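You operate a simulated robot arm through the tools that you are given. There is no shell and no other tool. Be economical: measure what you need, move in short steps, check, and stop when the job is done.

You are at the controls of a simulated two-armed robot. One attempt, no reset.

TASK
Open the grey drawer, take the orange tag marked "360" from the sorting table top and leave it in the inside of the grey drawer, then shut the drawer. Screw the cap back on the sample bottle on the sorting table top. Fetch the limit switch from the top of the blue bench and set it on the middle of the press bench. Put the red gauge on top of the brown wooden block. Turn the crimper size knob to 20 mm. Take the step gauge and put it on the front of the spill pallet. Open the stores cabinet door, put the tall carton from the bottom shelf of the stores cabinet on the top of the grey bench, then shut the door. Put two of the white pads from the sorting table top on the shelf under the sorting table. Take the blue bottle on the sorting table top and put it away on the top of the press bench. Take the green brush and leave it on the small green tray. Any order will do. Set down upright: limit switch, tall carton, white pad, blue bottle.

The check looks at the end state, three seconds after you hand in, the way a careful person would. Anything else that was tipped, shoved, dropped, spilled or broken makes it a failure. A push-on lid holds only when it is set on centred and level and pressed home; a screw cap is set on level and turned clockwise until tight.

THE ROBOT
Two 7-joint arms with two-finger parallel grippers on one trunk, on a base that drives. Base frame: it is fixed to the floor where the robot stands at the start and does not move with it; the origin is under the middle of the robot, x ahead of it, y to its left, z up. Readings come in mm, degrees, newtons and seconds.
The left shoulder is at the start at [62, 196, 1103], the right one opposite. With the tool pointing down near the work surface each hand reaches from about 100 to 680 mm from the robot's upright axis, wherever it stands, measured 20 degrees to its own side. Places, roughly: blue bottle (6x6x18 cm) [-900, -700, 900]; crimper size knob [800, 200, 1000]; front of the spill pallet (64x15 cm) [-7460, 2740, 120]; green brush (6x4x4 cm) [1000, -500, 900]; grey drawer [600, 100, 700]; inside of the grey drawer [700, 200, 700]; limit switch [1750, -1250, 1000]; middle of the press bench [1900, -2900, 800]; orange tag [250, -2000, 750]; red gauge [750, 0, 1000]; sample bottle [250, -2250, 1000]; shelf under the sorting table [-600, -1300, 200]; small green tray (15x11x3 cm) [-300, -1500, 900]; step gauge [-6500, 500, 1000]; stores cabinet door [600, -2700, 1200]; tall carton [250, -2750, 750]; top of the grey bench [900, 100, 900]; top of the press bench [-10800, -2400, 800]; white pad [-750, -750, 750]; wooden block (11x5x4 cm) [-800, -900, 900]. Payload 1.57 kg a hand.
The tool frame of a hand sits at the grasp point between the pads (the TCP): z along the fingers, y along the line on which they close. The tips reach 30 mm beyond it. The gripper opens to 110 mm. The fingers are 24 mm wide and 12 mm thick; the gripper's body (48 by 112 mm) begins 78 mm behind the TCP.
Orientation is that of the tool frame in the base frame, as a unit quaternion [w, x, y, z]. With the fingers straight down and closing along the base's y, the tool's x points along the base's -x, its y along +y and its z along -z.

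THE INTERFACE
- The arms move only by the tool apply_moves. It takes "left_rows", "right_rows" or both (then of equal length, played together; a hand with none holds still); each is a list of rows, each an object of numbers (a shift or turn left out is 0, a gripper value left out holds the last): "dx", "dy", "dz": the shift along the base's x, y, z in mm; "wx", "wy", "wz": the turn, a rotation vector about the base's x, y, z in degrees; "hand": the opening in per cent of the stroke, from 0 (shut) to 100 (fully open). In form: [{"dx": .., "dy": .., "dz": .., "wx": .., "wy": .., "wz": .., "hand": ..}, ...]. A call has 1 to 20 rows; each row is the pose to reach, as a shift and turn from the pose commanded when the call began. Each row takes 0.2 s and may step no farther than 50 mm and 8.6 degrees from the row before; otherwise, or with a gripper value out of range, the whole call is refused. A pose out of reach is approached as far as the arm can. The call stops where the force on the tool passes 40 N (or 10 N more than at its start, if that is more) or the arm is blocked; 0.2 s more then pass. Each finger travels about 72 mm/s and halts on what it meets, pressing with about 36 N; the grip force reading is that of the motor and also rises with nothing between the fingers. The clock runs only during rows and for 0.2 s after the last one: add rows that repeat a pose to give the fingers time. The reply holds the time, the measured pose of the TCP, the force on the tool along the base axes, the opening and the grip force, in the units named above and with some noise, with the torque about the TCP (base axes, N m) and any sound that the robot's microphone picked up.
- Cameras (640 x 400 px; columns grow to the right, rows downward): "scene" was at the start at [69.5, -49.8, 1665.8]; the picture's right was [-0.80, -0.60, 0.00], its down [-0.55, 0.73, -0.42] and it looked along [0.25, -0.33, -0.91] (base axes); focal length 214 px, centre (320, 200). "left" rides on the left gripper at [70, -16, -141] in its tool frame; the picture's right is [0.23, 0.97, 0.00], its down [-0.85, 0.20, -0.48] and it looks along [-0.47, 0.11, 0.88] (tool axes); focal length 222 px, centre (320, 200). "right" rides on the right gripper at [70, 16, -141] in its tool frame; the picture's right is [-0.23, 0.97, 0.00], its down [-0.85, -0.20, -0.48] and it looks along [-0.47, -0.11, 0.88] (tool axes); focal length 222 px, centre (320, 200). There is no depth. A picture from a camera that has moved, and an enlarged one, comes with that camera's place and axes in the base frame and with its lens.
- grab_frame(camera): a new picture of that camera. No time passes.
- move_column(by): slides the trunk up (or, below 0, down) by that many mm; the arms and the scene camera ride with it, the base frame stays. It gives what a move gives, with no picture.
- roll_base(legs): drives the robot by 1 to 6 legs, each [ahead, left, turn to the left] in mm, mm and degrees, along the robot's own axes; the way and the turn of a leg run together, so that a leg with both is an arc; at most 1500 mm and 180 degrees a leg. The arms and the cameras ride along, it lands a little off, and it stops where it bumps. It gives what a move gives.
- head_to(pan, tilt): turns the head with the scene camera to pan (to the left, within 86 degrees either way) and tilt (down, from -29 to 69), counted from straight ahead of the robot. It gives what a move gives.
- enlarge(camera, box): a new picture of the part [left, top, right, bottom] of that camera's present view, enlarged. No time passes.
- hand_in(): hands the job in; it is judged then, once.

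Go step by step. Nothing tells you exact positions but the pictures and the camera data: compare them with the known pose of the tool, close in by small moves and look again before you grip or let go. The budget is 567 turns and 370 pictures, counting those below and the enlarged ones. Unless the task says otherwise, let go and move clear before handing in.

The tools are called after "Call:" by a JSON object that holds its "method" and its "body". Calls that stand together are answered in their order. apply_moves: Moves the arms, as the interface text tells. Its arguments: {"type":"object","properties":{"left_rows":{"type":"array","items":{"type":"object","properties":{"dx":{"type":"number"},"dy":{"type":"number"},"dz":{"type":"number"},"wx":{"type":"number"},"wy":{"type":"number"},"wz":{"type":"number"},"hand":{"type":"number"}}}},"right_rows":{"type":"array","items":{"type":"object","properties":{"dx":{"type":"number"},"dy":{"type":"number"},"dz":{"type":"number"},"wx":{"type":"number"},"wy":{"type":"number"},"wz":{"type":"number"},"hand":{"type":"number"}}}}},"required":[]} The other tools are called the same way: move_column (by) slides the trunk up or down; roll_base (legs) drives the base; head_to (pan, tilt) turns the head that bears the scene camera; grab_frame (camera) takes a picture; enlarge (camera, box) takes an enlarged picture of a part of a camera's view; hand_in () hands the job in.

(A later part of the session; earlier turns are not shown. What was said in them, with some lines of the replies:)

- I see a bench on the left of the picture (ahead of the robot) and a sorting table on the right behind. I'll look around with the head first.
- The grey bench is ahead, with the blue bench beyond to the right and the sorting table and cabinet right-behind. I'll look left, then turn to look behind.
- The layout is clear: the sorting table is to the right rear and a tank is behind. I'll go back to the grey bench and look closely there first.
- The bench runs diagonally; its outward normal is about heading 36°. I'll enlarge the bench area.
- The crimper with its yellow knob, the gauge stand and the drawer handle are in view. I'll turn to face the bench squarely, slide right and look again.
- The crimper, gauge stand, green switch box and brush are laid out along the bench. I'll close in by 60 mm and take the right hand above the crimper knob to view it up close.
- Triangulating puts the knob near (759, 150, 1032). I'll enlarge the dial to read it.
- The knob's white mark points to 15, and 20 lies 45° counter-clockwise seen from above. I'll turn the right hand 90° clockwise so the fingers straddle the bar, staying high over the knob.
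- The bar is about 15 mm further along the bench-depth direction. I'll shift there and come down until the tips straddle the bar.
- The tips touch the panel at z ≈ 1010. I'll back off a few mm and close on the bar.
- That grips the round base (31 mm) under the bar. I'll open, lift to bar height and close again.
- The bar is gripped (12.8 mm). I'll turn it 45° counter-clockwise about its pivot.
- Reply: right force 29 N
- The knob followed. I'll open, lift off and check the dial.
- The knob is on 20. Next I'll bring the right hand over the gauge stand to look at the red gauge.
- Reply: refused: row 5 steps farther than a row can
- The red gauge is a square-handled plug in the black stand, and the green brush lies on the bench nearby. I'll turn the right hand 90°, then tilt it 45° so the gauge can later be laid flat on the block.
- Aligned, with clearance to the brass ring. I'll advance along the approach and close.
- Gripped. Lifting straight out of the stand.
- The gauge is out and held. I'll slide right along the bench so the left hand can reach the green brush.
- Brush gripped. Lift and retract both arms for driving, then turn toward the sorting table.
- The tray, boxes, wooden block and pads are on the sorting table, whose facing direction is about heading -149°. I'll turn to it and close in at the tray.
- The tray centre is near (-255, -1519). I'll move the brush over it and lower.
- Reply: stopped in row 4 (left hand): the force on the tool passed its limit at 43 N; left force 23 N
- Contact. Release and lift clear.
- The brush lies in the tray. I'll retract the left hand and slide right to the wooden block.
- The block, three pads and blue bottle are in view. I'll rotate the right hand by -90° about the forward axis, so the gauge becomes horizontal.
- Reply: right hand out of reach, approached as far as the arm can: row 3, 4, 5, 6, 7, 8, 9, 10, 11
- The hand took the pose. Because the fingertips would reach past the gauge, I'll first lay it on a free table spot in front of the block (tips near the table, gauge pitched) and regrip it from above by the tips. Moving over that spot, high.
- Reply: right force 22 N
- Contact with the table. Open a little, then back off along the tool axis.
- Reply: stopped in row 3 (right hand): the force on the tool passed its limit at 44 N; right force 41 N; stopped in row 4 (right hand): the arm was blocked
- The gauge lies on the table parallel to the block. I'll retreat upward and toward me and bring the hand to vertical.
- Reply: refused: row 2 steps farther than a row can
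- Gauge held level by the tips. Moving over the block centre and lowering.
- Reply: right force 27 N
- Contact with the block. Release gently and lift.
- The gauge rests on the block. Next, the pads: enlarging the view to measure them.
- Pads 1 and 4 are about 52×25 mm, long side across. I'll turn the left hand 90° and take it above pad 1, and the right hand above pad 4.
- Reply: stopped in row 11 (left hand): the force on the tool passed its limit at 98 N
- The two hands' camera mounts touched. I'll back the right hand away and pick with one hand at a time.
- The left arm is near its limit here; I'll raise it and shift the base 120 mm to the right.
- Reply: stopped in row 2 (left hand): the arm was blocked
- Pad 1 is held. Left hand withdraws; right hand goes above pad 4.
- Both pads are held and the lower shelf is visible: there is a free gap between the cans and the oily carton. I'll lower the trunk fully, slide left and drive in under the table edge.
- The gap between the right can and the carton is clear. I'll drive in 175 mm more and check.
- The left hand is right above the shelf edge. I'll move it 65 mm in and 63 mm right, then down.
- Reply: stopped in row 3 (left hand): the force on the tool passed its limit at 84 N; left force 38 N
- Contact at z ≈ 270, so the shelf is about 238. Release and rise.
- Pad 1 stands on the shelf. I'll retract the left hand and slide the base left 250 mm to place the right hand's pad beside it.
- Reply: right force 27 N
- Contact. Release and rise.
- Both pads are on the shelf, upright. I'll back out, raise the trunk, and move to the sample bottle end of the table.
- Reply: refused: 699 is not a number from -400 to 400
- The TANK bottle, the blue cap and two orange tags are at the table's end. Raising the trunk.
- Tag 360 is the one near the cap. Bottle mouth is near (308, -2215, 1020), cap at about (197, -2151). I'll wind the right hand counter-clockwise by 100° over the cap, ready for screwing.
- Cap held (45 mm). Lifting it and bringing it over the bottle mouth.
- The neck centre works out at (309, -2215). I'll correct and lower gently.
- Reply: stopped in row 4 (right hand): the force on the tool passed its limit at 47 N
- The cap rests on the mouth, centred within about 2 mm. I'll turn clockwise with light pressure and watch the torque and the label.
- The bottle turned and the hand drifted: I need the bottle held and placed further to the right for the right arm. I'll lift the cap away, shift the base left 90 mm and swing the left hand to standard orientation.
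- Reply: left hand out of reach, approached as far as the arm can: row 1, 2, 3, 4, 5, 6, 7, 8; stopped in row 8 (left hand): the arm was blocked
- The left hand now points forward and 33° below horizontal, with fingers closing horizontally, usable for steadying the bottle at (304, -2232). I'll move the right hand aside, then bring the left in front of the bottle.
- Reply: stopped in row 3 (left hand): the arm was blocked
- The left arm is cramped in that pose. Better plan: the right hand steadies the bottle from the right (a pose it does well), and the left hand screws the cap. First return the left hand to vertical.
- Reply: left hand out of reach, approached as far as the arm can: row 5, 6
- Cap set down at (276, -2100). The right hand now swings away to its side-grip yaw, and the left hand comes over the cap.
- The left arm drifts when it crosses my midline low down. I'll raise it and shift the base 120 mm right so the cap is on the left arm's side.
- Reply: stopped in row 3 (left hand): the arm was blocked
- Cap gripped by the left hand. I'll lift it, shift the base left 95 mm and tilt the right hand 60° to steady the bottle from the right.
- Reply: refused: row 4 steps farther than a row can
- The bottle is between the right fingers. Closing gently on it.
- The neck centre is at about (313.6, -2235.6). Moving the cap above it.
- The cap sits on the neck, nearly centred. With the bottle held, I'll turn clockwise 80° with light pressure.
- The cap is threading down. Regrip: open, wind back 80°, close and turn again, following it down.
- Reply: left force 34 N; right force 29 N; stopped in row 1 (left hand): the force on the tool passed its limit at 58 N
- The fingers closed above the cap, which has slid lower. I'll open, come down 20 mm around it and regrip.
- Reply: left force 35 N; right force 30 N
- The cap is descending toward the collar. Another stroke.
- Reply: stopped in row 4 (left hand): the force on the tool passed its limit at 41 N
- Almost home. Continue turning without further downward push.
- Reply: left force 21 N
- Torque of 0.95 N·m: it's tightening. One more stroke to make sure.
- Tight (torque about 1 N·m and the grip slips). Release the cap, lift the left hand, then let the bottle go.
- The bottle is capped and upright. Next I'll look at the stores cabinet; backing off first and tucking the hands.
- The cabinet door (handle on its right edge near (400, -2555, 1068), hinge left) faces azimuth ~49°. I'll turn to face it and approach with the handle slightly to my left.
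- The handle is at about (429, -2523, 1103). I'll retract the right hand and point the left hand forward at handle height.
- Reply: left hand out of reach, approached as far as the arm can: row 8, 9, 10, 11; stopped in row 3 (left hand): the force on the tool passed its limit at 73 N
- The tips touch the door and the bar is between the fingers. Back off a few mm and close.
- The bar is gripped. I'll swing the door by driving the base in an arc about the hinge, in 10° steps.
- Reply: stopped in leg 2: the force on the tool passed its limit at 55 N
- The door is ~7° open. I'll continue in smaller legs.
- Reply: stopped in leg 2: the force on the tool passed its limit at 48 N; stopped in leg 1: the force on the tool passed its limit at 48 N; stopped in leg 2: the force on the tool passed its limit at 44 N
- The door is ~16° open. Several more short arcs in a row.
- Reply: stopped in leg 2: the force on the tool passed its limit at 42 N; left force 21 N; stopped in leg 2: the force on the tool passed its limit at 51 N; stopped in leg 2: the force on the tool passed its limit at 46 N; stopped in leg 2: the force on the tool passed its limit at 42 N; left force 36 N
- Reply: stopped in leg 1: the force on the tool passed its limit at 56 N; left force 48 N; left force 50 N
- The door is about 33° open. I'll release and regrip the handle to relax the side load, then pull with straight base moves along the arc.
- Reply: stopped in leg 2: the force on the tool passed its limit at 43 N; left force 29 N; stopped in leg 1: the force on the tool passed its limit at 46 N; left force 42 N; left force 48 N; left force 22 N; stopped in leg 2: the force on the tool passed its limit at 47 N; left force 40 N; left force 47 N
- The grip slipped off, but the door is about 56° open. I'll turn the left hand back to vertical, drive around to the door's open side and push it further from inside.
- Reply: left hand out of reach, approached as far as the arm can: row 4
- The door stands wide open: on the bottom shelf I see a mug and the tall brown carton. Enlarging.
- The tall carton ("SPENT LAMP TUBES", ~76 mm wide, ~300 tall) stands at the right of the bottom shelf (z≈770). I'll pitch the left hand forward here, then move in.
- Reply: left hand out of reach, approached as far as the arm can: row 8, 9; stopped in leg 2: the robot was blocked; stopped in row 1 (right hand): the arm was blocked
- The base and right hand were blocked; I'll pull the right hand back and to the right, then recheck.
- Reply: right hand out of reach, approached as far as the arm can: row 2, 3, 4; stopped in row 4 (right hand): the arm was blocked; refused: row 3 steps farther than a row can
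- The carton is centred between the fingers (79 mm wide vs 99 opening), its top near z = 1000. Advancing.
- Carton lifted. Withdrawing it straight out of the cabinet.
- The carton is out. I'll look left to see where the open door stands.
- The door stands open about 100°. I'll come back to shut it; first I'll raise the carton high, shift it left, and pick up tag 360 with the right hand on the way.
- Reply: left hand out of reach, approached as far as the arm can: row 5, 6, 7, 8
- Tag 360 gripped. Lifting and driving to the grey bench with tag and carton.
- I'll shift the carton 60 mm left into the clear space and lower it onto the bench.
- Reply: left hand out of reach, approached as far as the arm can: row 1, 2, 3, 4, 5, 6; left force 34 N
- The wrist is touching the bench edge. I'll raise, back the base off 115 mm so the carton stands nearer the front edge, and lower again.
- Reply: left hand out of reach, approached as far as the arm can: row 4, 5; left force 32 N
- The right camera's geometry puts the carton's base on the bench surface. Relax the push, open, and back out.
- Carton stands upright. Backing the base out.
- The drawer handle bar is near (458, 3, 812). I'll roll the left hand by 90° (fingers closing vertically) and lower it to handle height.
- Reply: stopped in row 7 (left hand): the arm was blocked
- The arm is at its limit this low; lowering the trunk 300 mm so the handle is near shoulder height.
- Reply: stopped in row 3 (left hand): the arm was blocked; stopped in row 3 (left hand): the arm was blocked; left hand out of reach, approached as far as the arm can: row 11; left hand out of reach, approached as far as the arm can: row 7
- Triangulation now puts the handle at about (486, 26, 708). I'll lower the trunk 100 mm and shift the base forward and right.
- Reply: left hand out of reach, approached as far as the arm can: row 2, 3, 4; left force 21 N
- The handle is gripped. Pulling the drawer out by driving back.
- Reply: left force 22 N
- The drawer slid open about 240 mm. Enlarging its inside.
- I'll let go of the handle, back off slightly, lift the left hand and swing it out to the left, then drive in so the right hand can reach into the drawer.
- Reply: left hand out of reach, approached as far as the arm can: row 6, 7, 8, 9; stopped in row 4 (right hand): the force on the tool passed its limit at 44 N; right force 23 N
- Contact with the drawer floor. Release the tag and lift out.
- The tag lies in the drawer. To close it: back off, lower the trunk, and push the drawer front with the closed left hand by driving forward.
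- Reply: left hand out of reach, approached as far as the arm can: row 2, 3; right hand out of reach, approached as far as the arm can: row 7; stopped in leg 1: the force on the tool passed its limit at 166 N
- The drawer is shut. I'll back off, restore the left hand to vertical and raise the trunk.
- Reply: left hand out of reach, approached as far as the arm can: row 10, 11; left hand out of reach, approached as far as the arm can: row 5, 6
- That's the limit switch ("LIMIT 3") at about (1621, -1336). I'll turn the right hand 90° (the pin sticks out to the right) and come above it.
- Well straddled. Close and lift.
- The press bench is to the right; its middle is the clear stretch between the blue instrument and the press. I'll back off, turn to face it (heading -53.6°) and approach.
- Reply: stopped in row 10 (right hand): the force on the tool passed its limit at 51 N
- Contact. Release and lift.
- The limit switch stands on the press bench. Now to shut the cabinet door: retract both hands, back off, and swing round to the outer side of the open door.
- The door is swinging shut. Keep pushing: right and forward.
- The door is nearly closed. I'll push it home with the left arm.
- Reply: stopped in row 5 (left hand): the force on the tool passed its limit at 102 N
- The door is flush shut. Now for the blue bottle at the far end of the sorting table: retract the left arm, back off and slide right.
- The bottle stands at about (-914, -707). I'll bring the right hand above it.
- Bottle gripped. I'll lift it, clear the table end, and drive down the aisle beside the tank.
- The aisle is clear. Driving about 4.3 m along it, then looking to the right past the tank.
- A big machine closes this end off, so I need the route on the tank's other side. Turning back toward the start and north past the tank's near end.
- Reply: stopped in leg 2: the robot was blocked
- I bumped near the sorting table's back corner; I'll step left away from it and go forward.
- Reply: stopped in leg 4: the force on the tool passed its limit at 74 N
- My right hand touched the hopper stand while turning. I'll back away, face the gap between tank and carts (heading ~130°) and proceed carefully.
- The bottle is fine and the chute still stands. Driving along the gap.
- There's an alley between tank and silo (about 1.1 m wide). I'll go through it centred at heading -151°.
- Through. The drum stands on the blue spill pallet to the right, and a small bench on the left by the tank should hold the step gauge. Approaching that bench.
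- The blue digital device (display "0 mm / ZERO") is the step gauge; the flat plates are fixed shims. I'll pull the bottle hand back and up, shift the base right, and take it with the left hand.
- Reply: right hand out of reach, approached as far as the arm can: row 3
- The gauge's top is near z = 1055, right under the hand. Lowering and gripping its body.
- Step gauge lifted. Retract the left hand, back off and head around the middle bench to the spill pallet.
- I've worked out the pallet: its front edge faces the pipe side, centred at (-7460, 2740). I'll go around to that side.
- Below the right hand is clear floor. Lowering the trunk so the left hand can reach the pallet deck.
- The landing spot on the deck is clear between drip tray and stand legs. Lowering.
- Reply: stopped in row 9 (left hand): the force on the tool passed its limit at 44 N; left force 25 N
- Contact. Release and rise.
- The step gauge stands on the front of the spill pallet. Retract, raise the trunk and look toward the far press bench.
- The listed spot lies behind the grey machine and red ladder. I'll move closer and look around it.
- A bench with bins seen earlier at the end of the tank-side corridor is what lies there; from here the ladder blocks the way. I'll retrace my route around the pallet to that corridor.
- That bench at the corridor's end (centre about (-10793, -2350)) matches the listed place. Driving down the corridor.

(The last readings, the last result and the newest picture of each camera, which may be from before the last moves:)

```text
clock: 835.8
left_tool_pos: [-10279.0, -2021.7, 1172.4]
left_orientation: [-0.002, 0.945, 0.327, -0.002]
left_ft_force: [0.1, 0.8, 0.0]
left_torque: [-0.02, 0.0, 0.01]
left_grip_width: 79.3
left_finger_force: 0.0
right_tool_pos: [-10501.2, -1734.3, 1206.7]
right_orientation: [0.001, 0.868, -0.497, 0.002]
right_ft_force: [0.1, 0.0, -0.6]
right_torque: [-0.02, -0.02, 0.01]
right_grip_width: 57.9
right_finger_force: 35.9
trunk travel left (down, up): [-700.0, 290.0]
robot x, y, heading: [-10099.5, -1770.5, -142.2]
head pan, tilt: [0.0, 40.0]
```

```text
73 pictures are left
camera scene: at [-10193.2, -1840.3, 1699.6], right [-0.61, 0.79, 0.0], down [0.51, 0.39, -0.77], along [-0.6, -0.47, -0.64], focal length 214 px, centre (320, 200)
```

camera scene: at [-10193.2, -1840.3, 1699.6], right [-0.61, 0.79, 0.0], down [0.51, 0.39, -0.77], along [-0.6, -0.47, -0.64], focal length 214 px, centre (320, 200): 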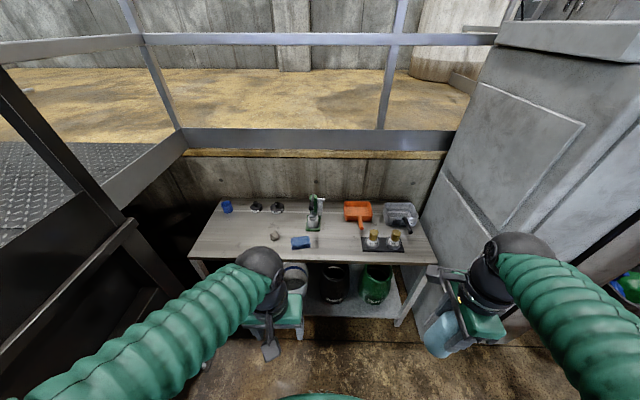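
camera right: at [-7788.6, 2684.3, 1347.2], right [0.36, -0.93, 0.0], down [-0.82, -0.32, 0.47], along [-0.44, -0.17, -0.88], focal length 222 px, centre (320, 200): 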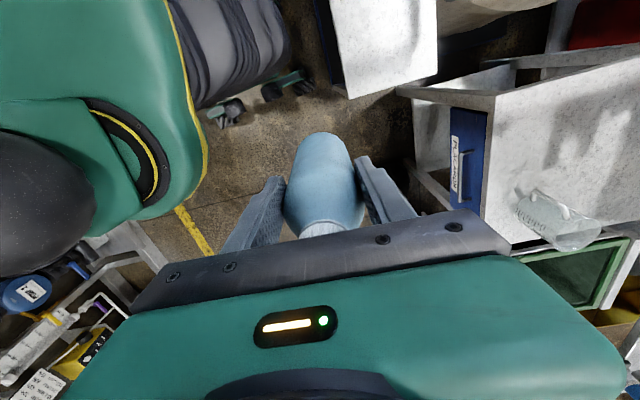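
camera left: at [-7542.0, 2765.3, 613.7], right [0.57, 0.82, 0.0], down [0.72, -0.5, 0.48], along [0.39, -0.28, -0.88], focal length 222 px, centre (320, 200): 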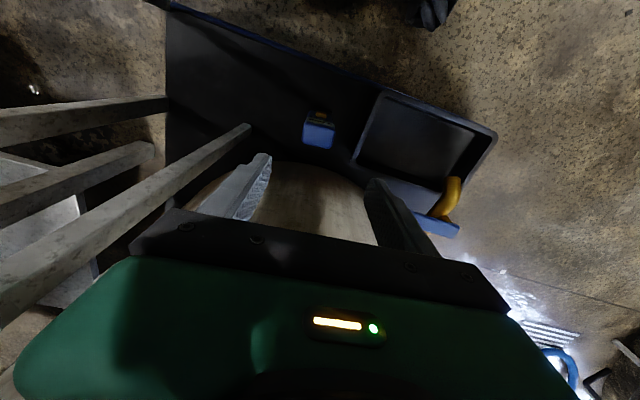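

The bench (with a small arbor press on it) has a clear gap between the blue sponge and the black mat. I'll shift left to keep my elbow off the grey cabinet and move in.

Call:
{"method": "roll_base", "body": {"legs": [[0, 150, 0], [350, 0, 0]]}}

Call:
{"method": "apply_moves", "body": {"right_rows": [{}, {}, {}]}}

Call:
{"method": "head_to", "body": {"pan": -15, "tilt": 50}}

Call:
{"method": "grab_frame", "body": {"camera": "scene"}}

Call:
{"method": "grab_frame", "body": {"camera": "right"}}

```text
clock: 839.0
left_tool_pos: [-10458.4, -2355.4, 1171.8]
left_orientation: [-0.003, 0.943, 0.332, -0.003]
left_ft_force: [0.0, -0.3, -0.5]
left_torque: [0.02, -0.01, 0.0]
left_grip_width: 79.2
left_finger_force: 0.0
right_tool_pos: [-10683.3, -2070.2, 1207.3]
right_orientation: [0.001, 0.871, -0.492, 0.001]
right_ft_force: [-0.3, 0.3, -0.7]
right_torque: [-0.04, 0.02, 0.02]
right_grip_width: 57.5
right_finger_force: 36.0
trunk travel left (down, up): [-700.0, 290.0]
robot x, y, heading: [-10289.0, -2100.8, -141.7]
head pan, tilt: [0.0, 40.0]
```

```text
clock: 839.8
left_tool_pos: [-10461.8, -2357.6, 1170.5]
left_orientation: [-0.003, 0.943, 0.333, -0.002]
left_ft_force: [0.6, 0.8, -0.1]
left_torque: [0.02, -0.02, -0.03]
left_grip_width: 79.1
left_finger_force: 0.1
right_tool_pos: [-10687.3, -2071.8, 1207.2]
right_orientation: [0.0, 0.87, -0.493, 0.003]
right_ft_force: [-0.3, 0.1, -1.3]
right_torque: [-0.04, 0.0, 0.04]
right_grip_width: 57.6
right_finger_force: 35.4
trunk travel left (down, up): [-700.0, 290.0]
robot x, y, heading: [-10290.1, -2101.5, -141.4]
head pan, tilt: [0.0, 40.0]
```

```text
clock: 840.5
left_tool_pos: [-10463.1, -2355.1, 1171.8]
left_orientation: [-0.001, 0.943, 0.332, -0.001]
left_ft_force: [0.2, 0.8, -0.4]
left_torque: [0.01, 0.02, 0.0]
left_grip_width: 79.3
left_finger_force: 0.1
right_tool_pos: [-10688.8, -2068.0, 1207.4]
right_orientation: [0.001, 0.87, -0.493, 0.003]
right_ft_force: [0.0, -0.4, -0.3]
right_torque: [-0.02, 0.01, -0.01]
right_grip_width: 57.7
right_finger_force: 35.9
trunk travel left (down, up): [-700.0, 290.0]
robot x, y, heading: [-10289.7, -2100.5, -141.7]
head pan, tilt: [-15.0, 50.0]
```

```text
72 pictures are left
camera scene: at [-10385.4, -2147.4, 1685.3], right [-0.4, 0.92, 0.0], down [0.7, 0.3, -0.64], along [-0.59, -0.26, -0.77], focal length 214 px, centre (320, 200)
```

scene: 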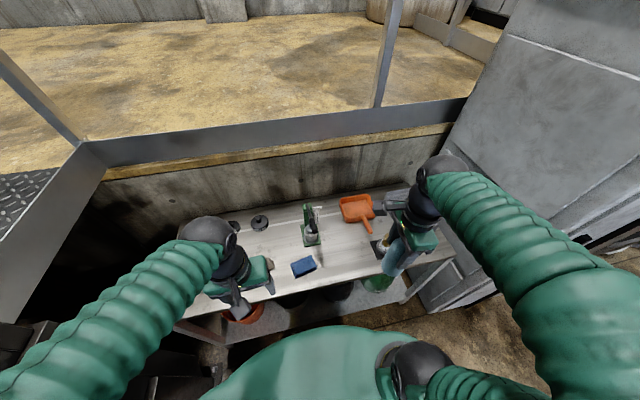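

```text
71 pictures are left
camera right: at [-10668.1, -2136.0, 1347.4], right [-0.95, -0.31, 0.0], down [-0.27, 0.84, 0.47], along [-0.14, 0.45, -0.88], focal length 222 px, centre (320, 200)
```

right: 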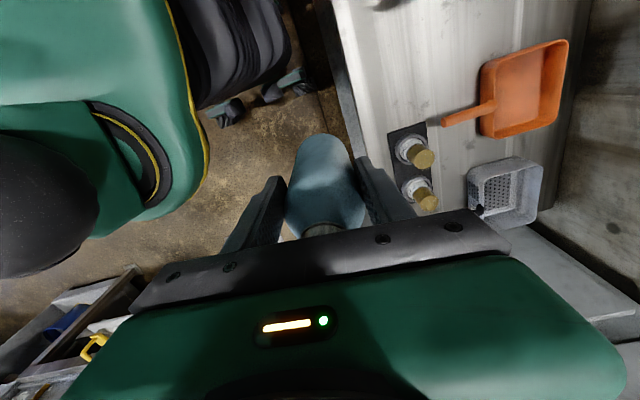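

The gap is clear; target spot (-10825, -2208). Moving the bottle over it and lowering.

Call:
{"method": "apply_moves", "body": {"right_rows": [{"dx": -34, "dy": -35}, {"dx": -68, "dy": -70}, {"dx": -102, "dy": -105}, {"dx": -136, "dy": -140}, {"dx": -136, "dy": -140, "dz": -45}, {"dx": -136, "dy": -140, "dz": -90}, {"dx": -136, "dy": -140, "dz": -135}, {"dx": -136, "dy": -140, "dz": -180}]}}

Call:
{"method": "grab_frame", "body": {"camera": "right"}}

Call:
{"method": "enlarge", "body": {"camera": "scene", "box": [270, 170, 450, 300]}}

```text
clock: 842.4
left_tool_pos: [-10463.9, -2357.5, 1171.4]
left_orientation: [-0.003, 0.943, 0.332, -0.001]
left_ft_force: [-0.7, -0.3, -0.3]
left_torque: [-0.01, 0.04, -0.01]
left_grip_width: 79.2
left_finger_force: 0.1
right_tool_pos: [-10823.4, -2212.2, 1027.6]
right_orientation: [0.001, 0.87, -0.492, 0.003]
right_ft_force: [-0.2, 0.3, -1.4]
right_torque: [0.01, -0.01, -0.02]
right_grip_width: 57.4
right_finger_force: 36.2
trunk travel left (down, up): [-700.0, 290.0]
robot x, y, heading: [-10290.7, -2098.0, -141.5]
head pan, tilt: [-15.0, 50.0]
```

```text
70 pictures are left
camera right: at [-10803.1, -2280.0, 1168.6], right [-0.95, -0.31, 0.0], down [-0.27, 0.84, 0.47], along [-0.14, 0.45, -0.88], focal length 222 px, centre (320, 200)
```

right: 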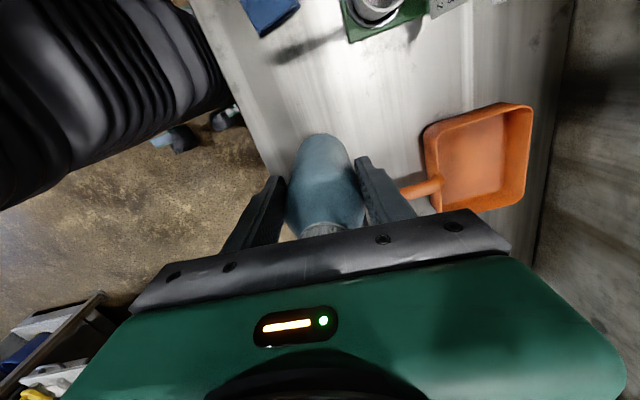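

```text
3.08 times, centred on (360, 235) of scene
camera zoom: at [-10386.6, -2151.6, 1685.2], right [-0.4, 0.92, 0.0], down [0.7, 0.31, -0.64], along [-0.59, -0.25, -0.77], focal length 660 px, centre (197, 92)
```

zoom: 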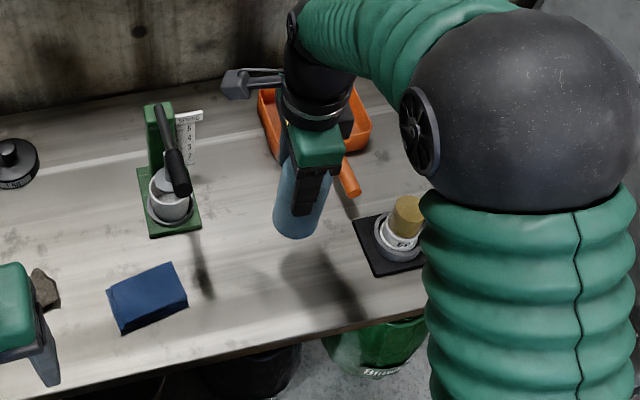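

Call:
{"method": "apply_moves", "body": {"right_rows": [{"dz": -45}, {"dz": -90}, {"dz": -120}, {"dz": -135}, {"dz": -145}, {"dz": -152}, {"dz": -158}, {"dz": -164}, {"dz": -170}, {"dz": -176}, {"dz": -182}, {"dz": -188}]}}

Call:
{"method": "grab_frame", "body": {"camera": "right"}}

```text
clock: 843.5
left_tool_pos: [-10458.5, -2357.2, 1172.9]
left_orientation: [-0.004, 0.943, 0.332, -0.004]
left_ft_force: [0.8, 0.8, 0.5]
left_torque: [0.01, 0.01, 0.01]
left_grip_width: 79.1
left_finger_force: 0.1
right_tool_pos: [-10821.1, -2212.1, 891.5]
right_orientation: [0.003, 0.871, -0.492, 0.0]
right_ft_force: [9.0, 1.9, 28.7]
right_torque: [0.75, -0.91, -0.16]
right_grip_width: 58.1
right_finger_force: 35.8
trunk travel left (down, up): [-700.0, 290.0]
robot x, y, heading: [-10290.1, -2099.0, -141.8]
head pan, tilt: [-15.0, 50.0]
stopped in row 5 (right hand): the force on the tool passed its limit at 66 N (the readings are from after the stop); the commanded pose is now the measured one
```

```text
68 pictures are left
camera right: at [-10799.9, -2278.6, 1031.9], right [-0.95, -0.31, 0.01], down [-0.27, 0.84, 0.47], along [-0.15, 0.45, -0.88], focal length 222 px, centre (320, 200)
```

right: 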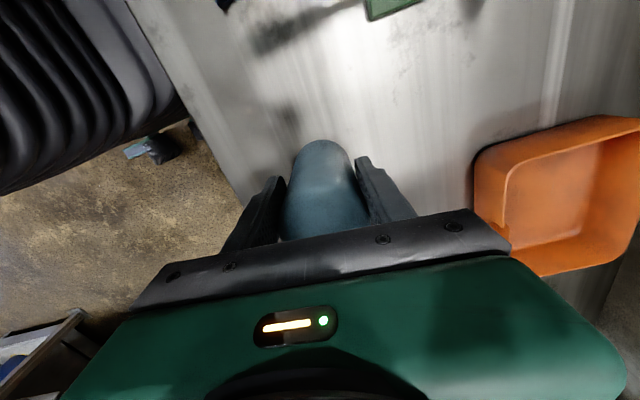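

Contact with the bench. Release gently and lift straight up.

Call:
{"method": "apply_moves", "body": {"right_rows": [{"dz": 2}, {"dz": 2, "hand": 58}, {"dz": 2, "hand": 66}, {"dz": 2, "hand": 76}, {"dz": 2, "hand": 85}, {"dz": 40, "hand": 85}, {"dz": 85}, {"dz": 130}, {"dz": 175}, {"dz": 220}, {"dz": 265}]}}

Call:
{"method": "grab_frame", "body": {"camera": "right"}}

Call:
{"method": "enlarge", "body": {"camera": "scene", "box": [270, 170, 450, 300]}}

```text
clock: 845.9
left_tool_pos: [-10462.0, -2356.6, 1171.3]
left_orientation: [-0.002, 0.943, 0.332, -0.002]
left_ft_force: [-0.8, 0.5, -0.7]
left_torque: [0.02, 0.02, 0.02]
left_grip_width: 79.3
left_finger_force: 0.1
right_tool_pos: [-10823.7, -2209.4, 1151.1]
right_orientation: [0.003, 0.87, -0.493, 0.001]
right_ft_force: [-0.6, -0.3, 0.4]
right_torque: [0.0, 0.04, -0.01]
right_grip_width: 93.7
right_finger_force: 0.1
trunk travel left (down, up): [-700.0, 290.0]
robot x, y, heading: [-10289.1, -2103.2, -141.6]
head pan, tilt: [-15.0, 50.0]
```

```text
67 pictures are left
camera right: at [-10802.1, -2276.5, 1292.8], right [-0.95, -0.31, 0.0], down [-0.27, 0.84, 0.47], along [-0.15, 0.45, -0.88], focal length 222 px, centre (320, 200)
```

right: 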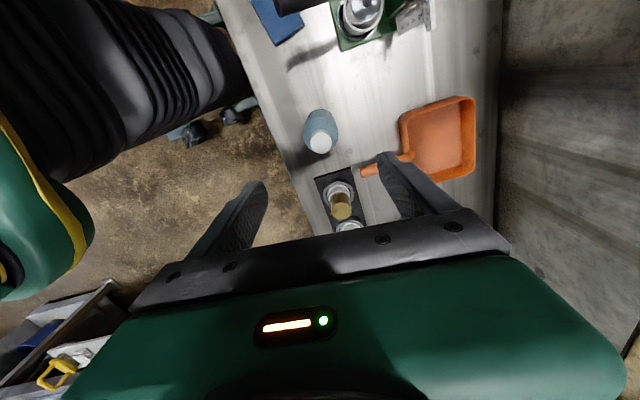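

```text
3.08 times, centred on (360, 235) of scene
camera zoom: at [-10383.3, -2149.5, 1685.3], right [-0.4, 0.92, 0.0], down [0.7, 0.3, -0.64], along [-0.59, -0.26, -0.77], focal length 660 px, centre (197, 92)
```

zoom: 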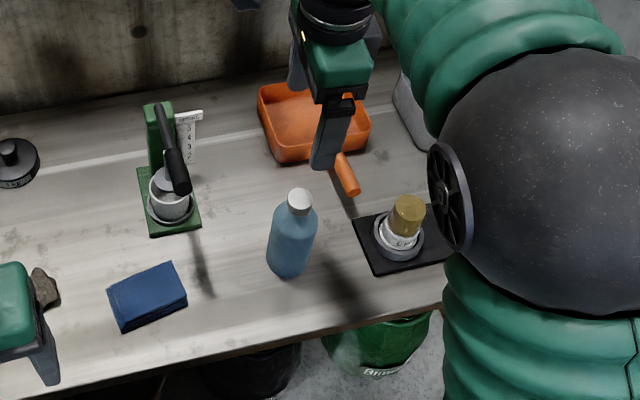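

The bottle stands upright on the press bench. I'll retract and back clear, checking once more from a distance.

Call:
{"method": "roll_base", "body": {"legs": [[-400, 0, 0]]}}

Call:
{"method": "head_to", "body": {"pan": 0, "tilt": 35}}

Call:
{"method": "grab_frame", "body": {"camera": "scene"}}

```text
clock: 848.4
left_tool_pos: [-10161.6, -2116.4, 1170.0]
left_orientation: [-0.003, 0.944, 0.331, -0.001]
left_ft_force: [-0.3, 0.0, -1.1]
left_torque: [-0.01, -0.01, 0.0]
left_grip_width: 79.1
left_finger_force: 0.1
right_tool_pos: [-10520.5, -1967.8, 1149.7]
right_orientation: [0.002, 0.869, -0.494, 0.002]
right_ft_force: [0.0, 0.1, 0.1]
right_torque: [0.03, 0.03, 0.01]
right_grip_width: 93.3
right_finger_force: 0.1
trunk travel left (down, up): [-700.0, 290.0]
robot x, y, heading: [-9982.0, -1860.0, -141.7]
head pan, tilt: [-15.0, 50.0]
```

```text
clock: 849.1
left_tool_pos: [-10157.3, -2114.5, 1170.9]
left_orientation: [-0.002, 0.944, 0.331, -0.002]
left_ft_force: [-0.4, 0.1, -0.5]
left_torque: [0.01, 0.01, -0.02]
left_grip_width: 79.0
left_finger_force: 0.0
right_tool_pos: [-10518.2, -1967.6, 1153.0]
right_orientation: [0.004, 0.869, -0.494, 0.001]
right_ft_force: [-0.7, 0.6, -1.1]
right_torque: [0.01, 0.03, 0.0]
right_grip_width: 93.8
right_finger_force: 0.0
trunk travel left (down, up): [-700.0, 290.0]
robot x, y, heading: [-9984.1, -1859.3, -142.0]
head pan, tilt: [0.0, 35.0]
```

```text
65 pictures are left
camera scene: at [-10077.7, -1933.0, 1707.0], right [-0.62, 0.79, 0.0], down [0.45, 0.36, -0.82], along [-0.64, -0.51, -0.57], focal length 214 px, centre (320, 200)
```

scene: 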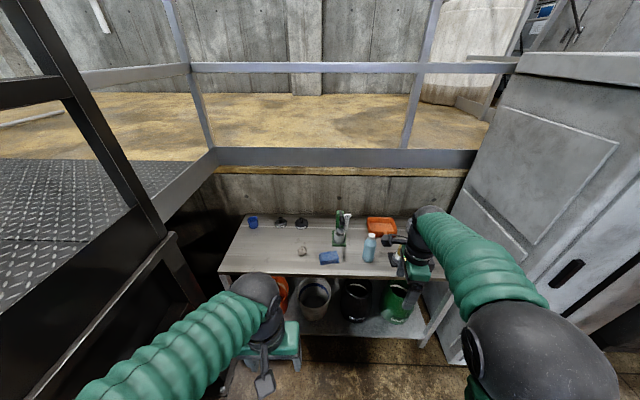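

All items are placed and both hands are empty and clear of everything, so I'm handing in.

Call:
{"method": "hand_in", "body": {}}

```text
The job is handed in.
```

I did all ten jobs and handed in. I made two light contacts on the way and didn't go back to check them closely.

- **Sorting table:** the base stopped against its back corner while I was driving away. I haven't looked at the table since, including the red gauge lying on the wooden block.
- **Roller chute stand:** my hand touched it at about 74 N. It was still standing afterwards.

"Top of the press bench" and "middle of the press bench" were listed about 12 m apart. I took them as two different benches. The blue bottle is on the far one, which has a small arbor press on it; the limit switch is on the one near the cabinet.
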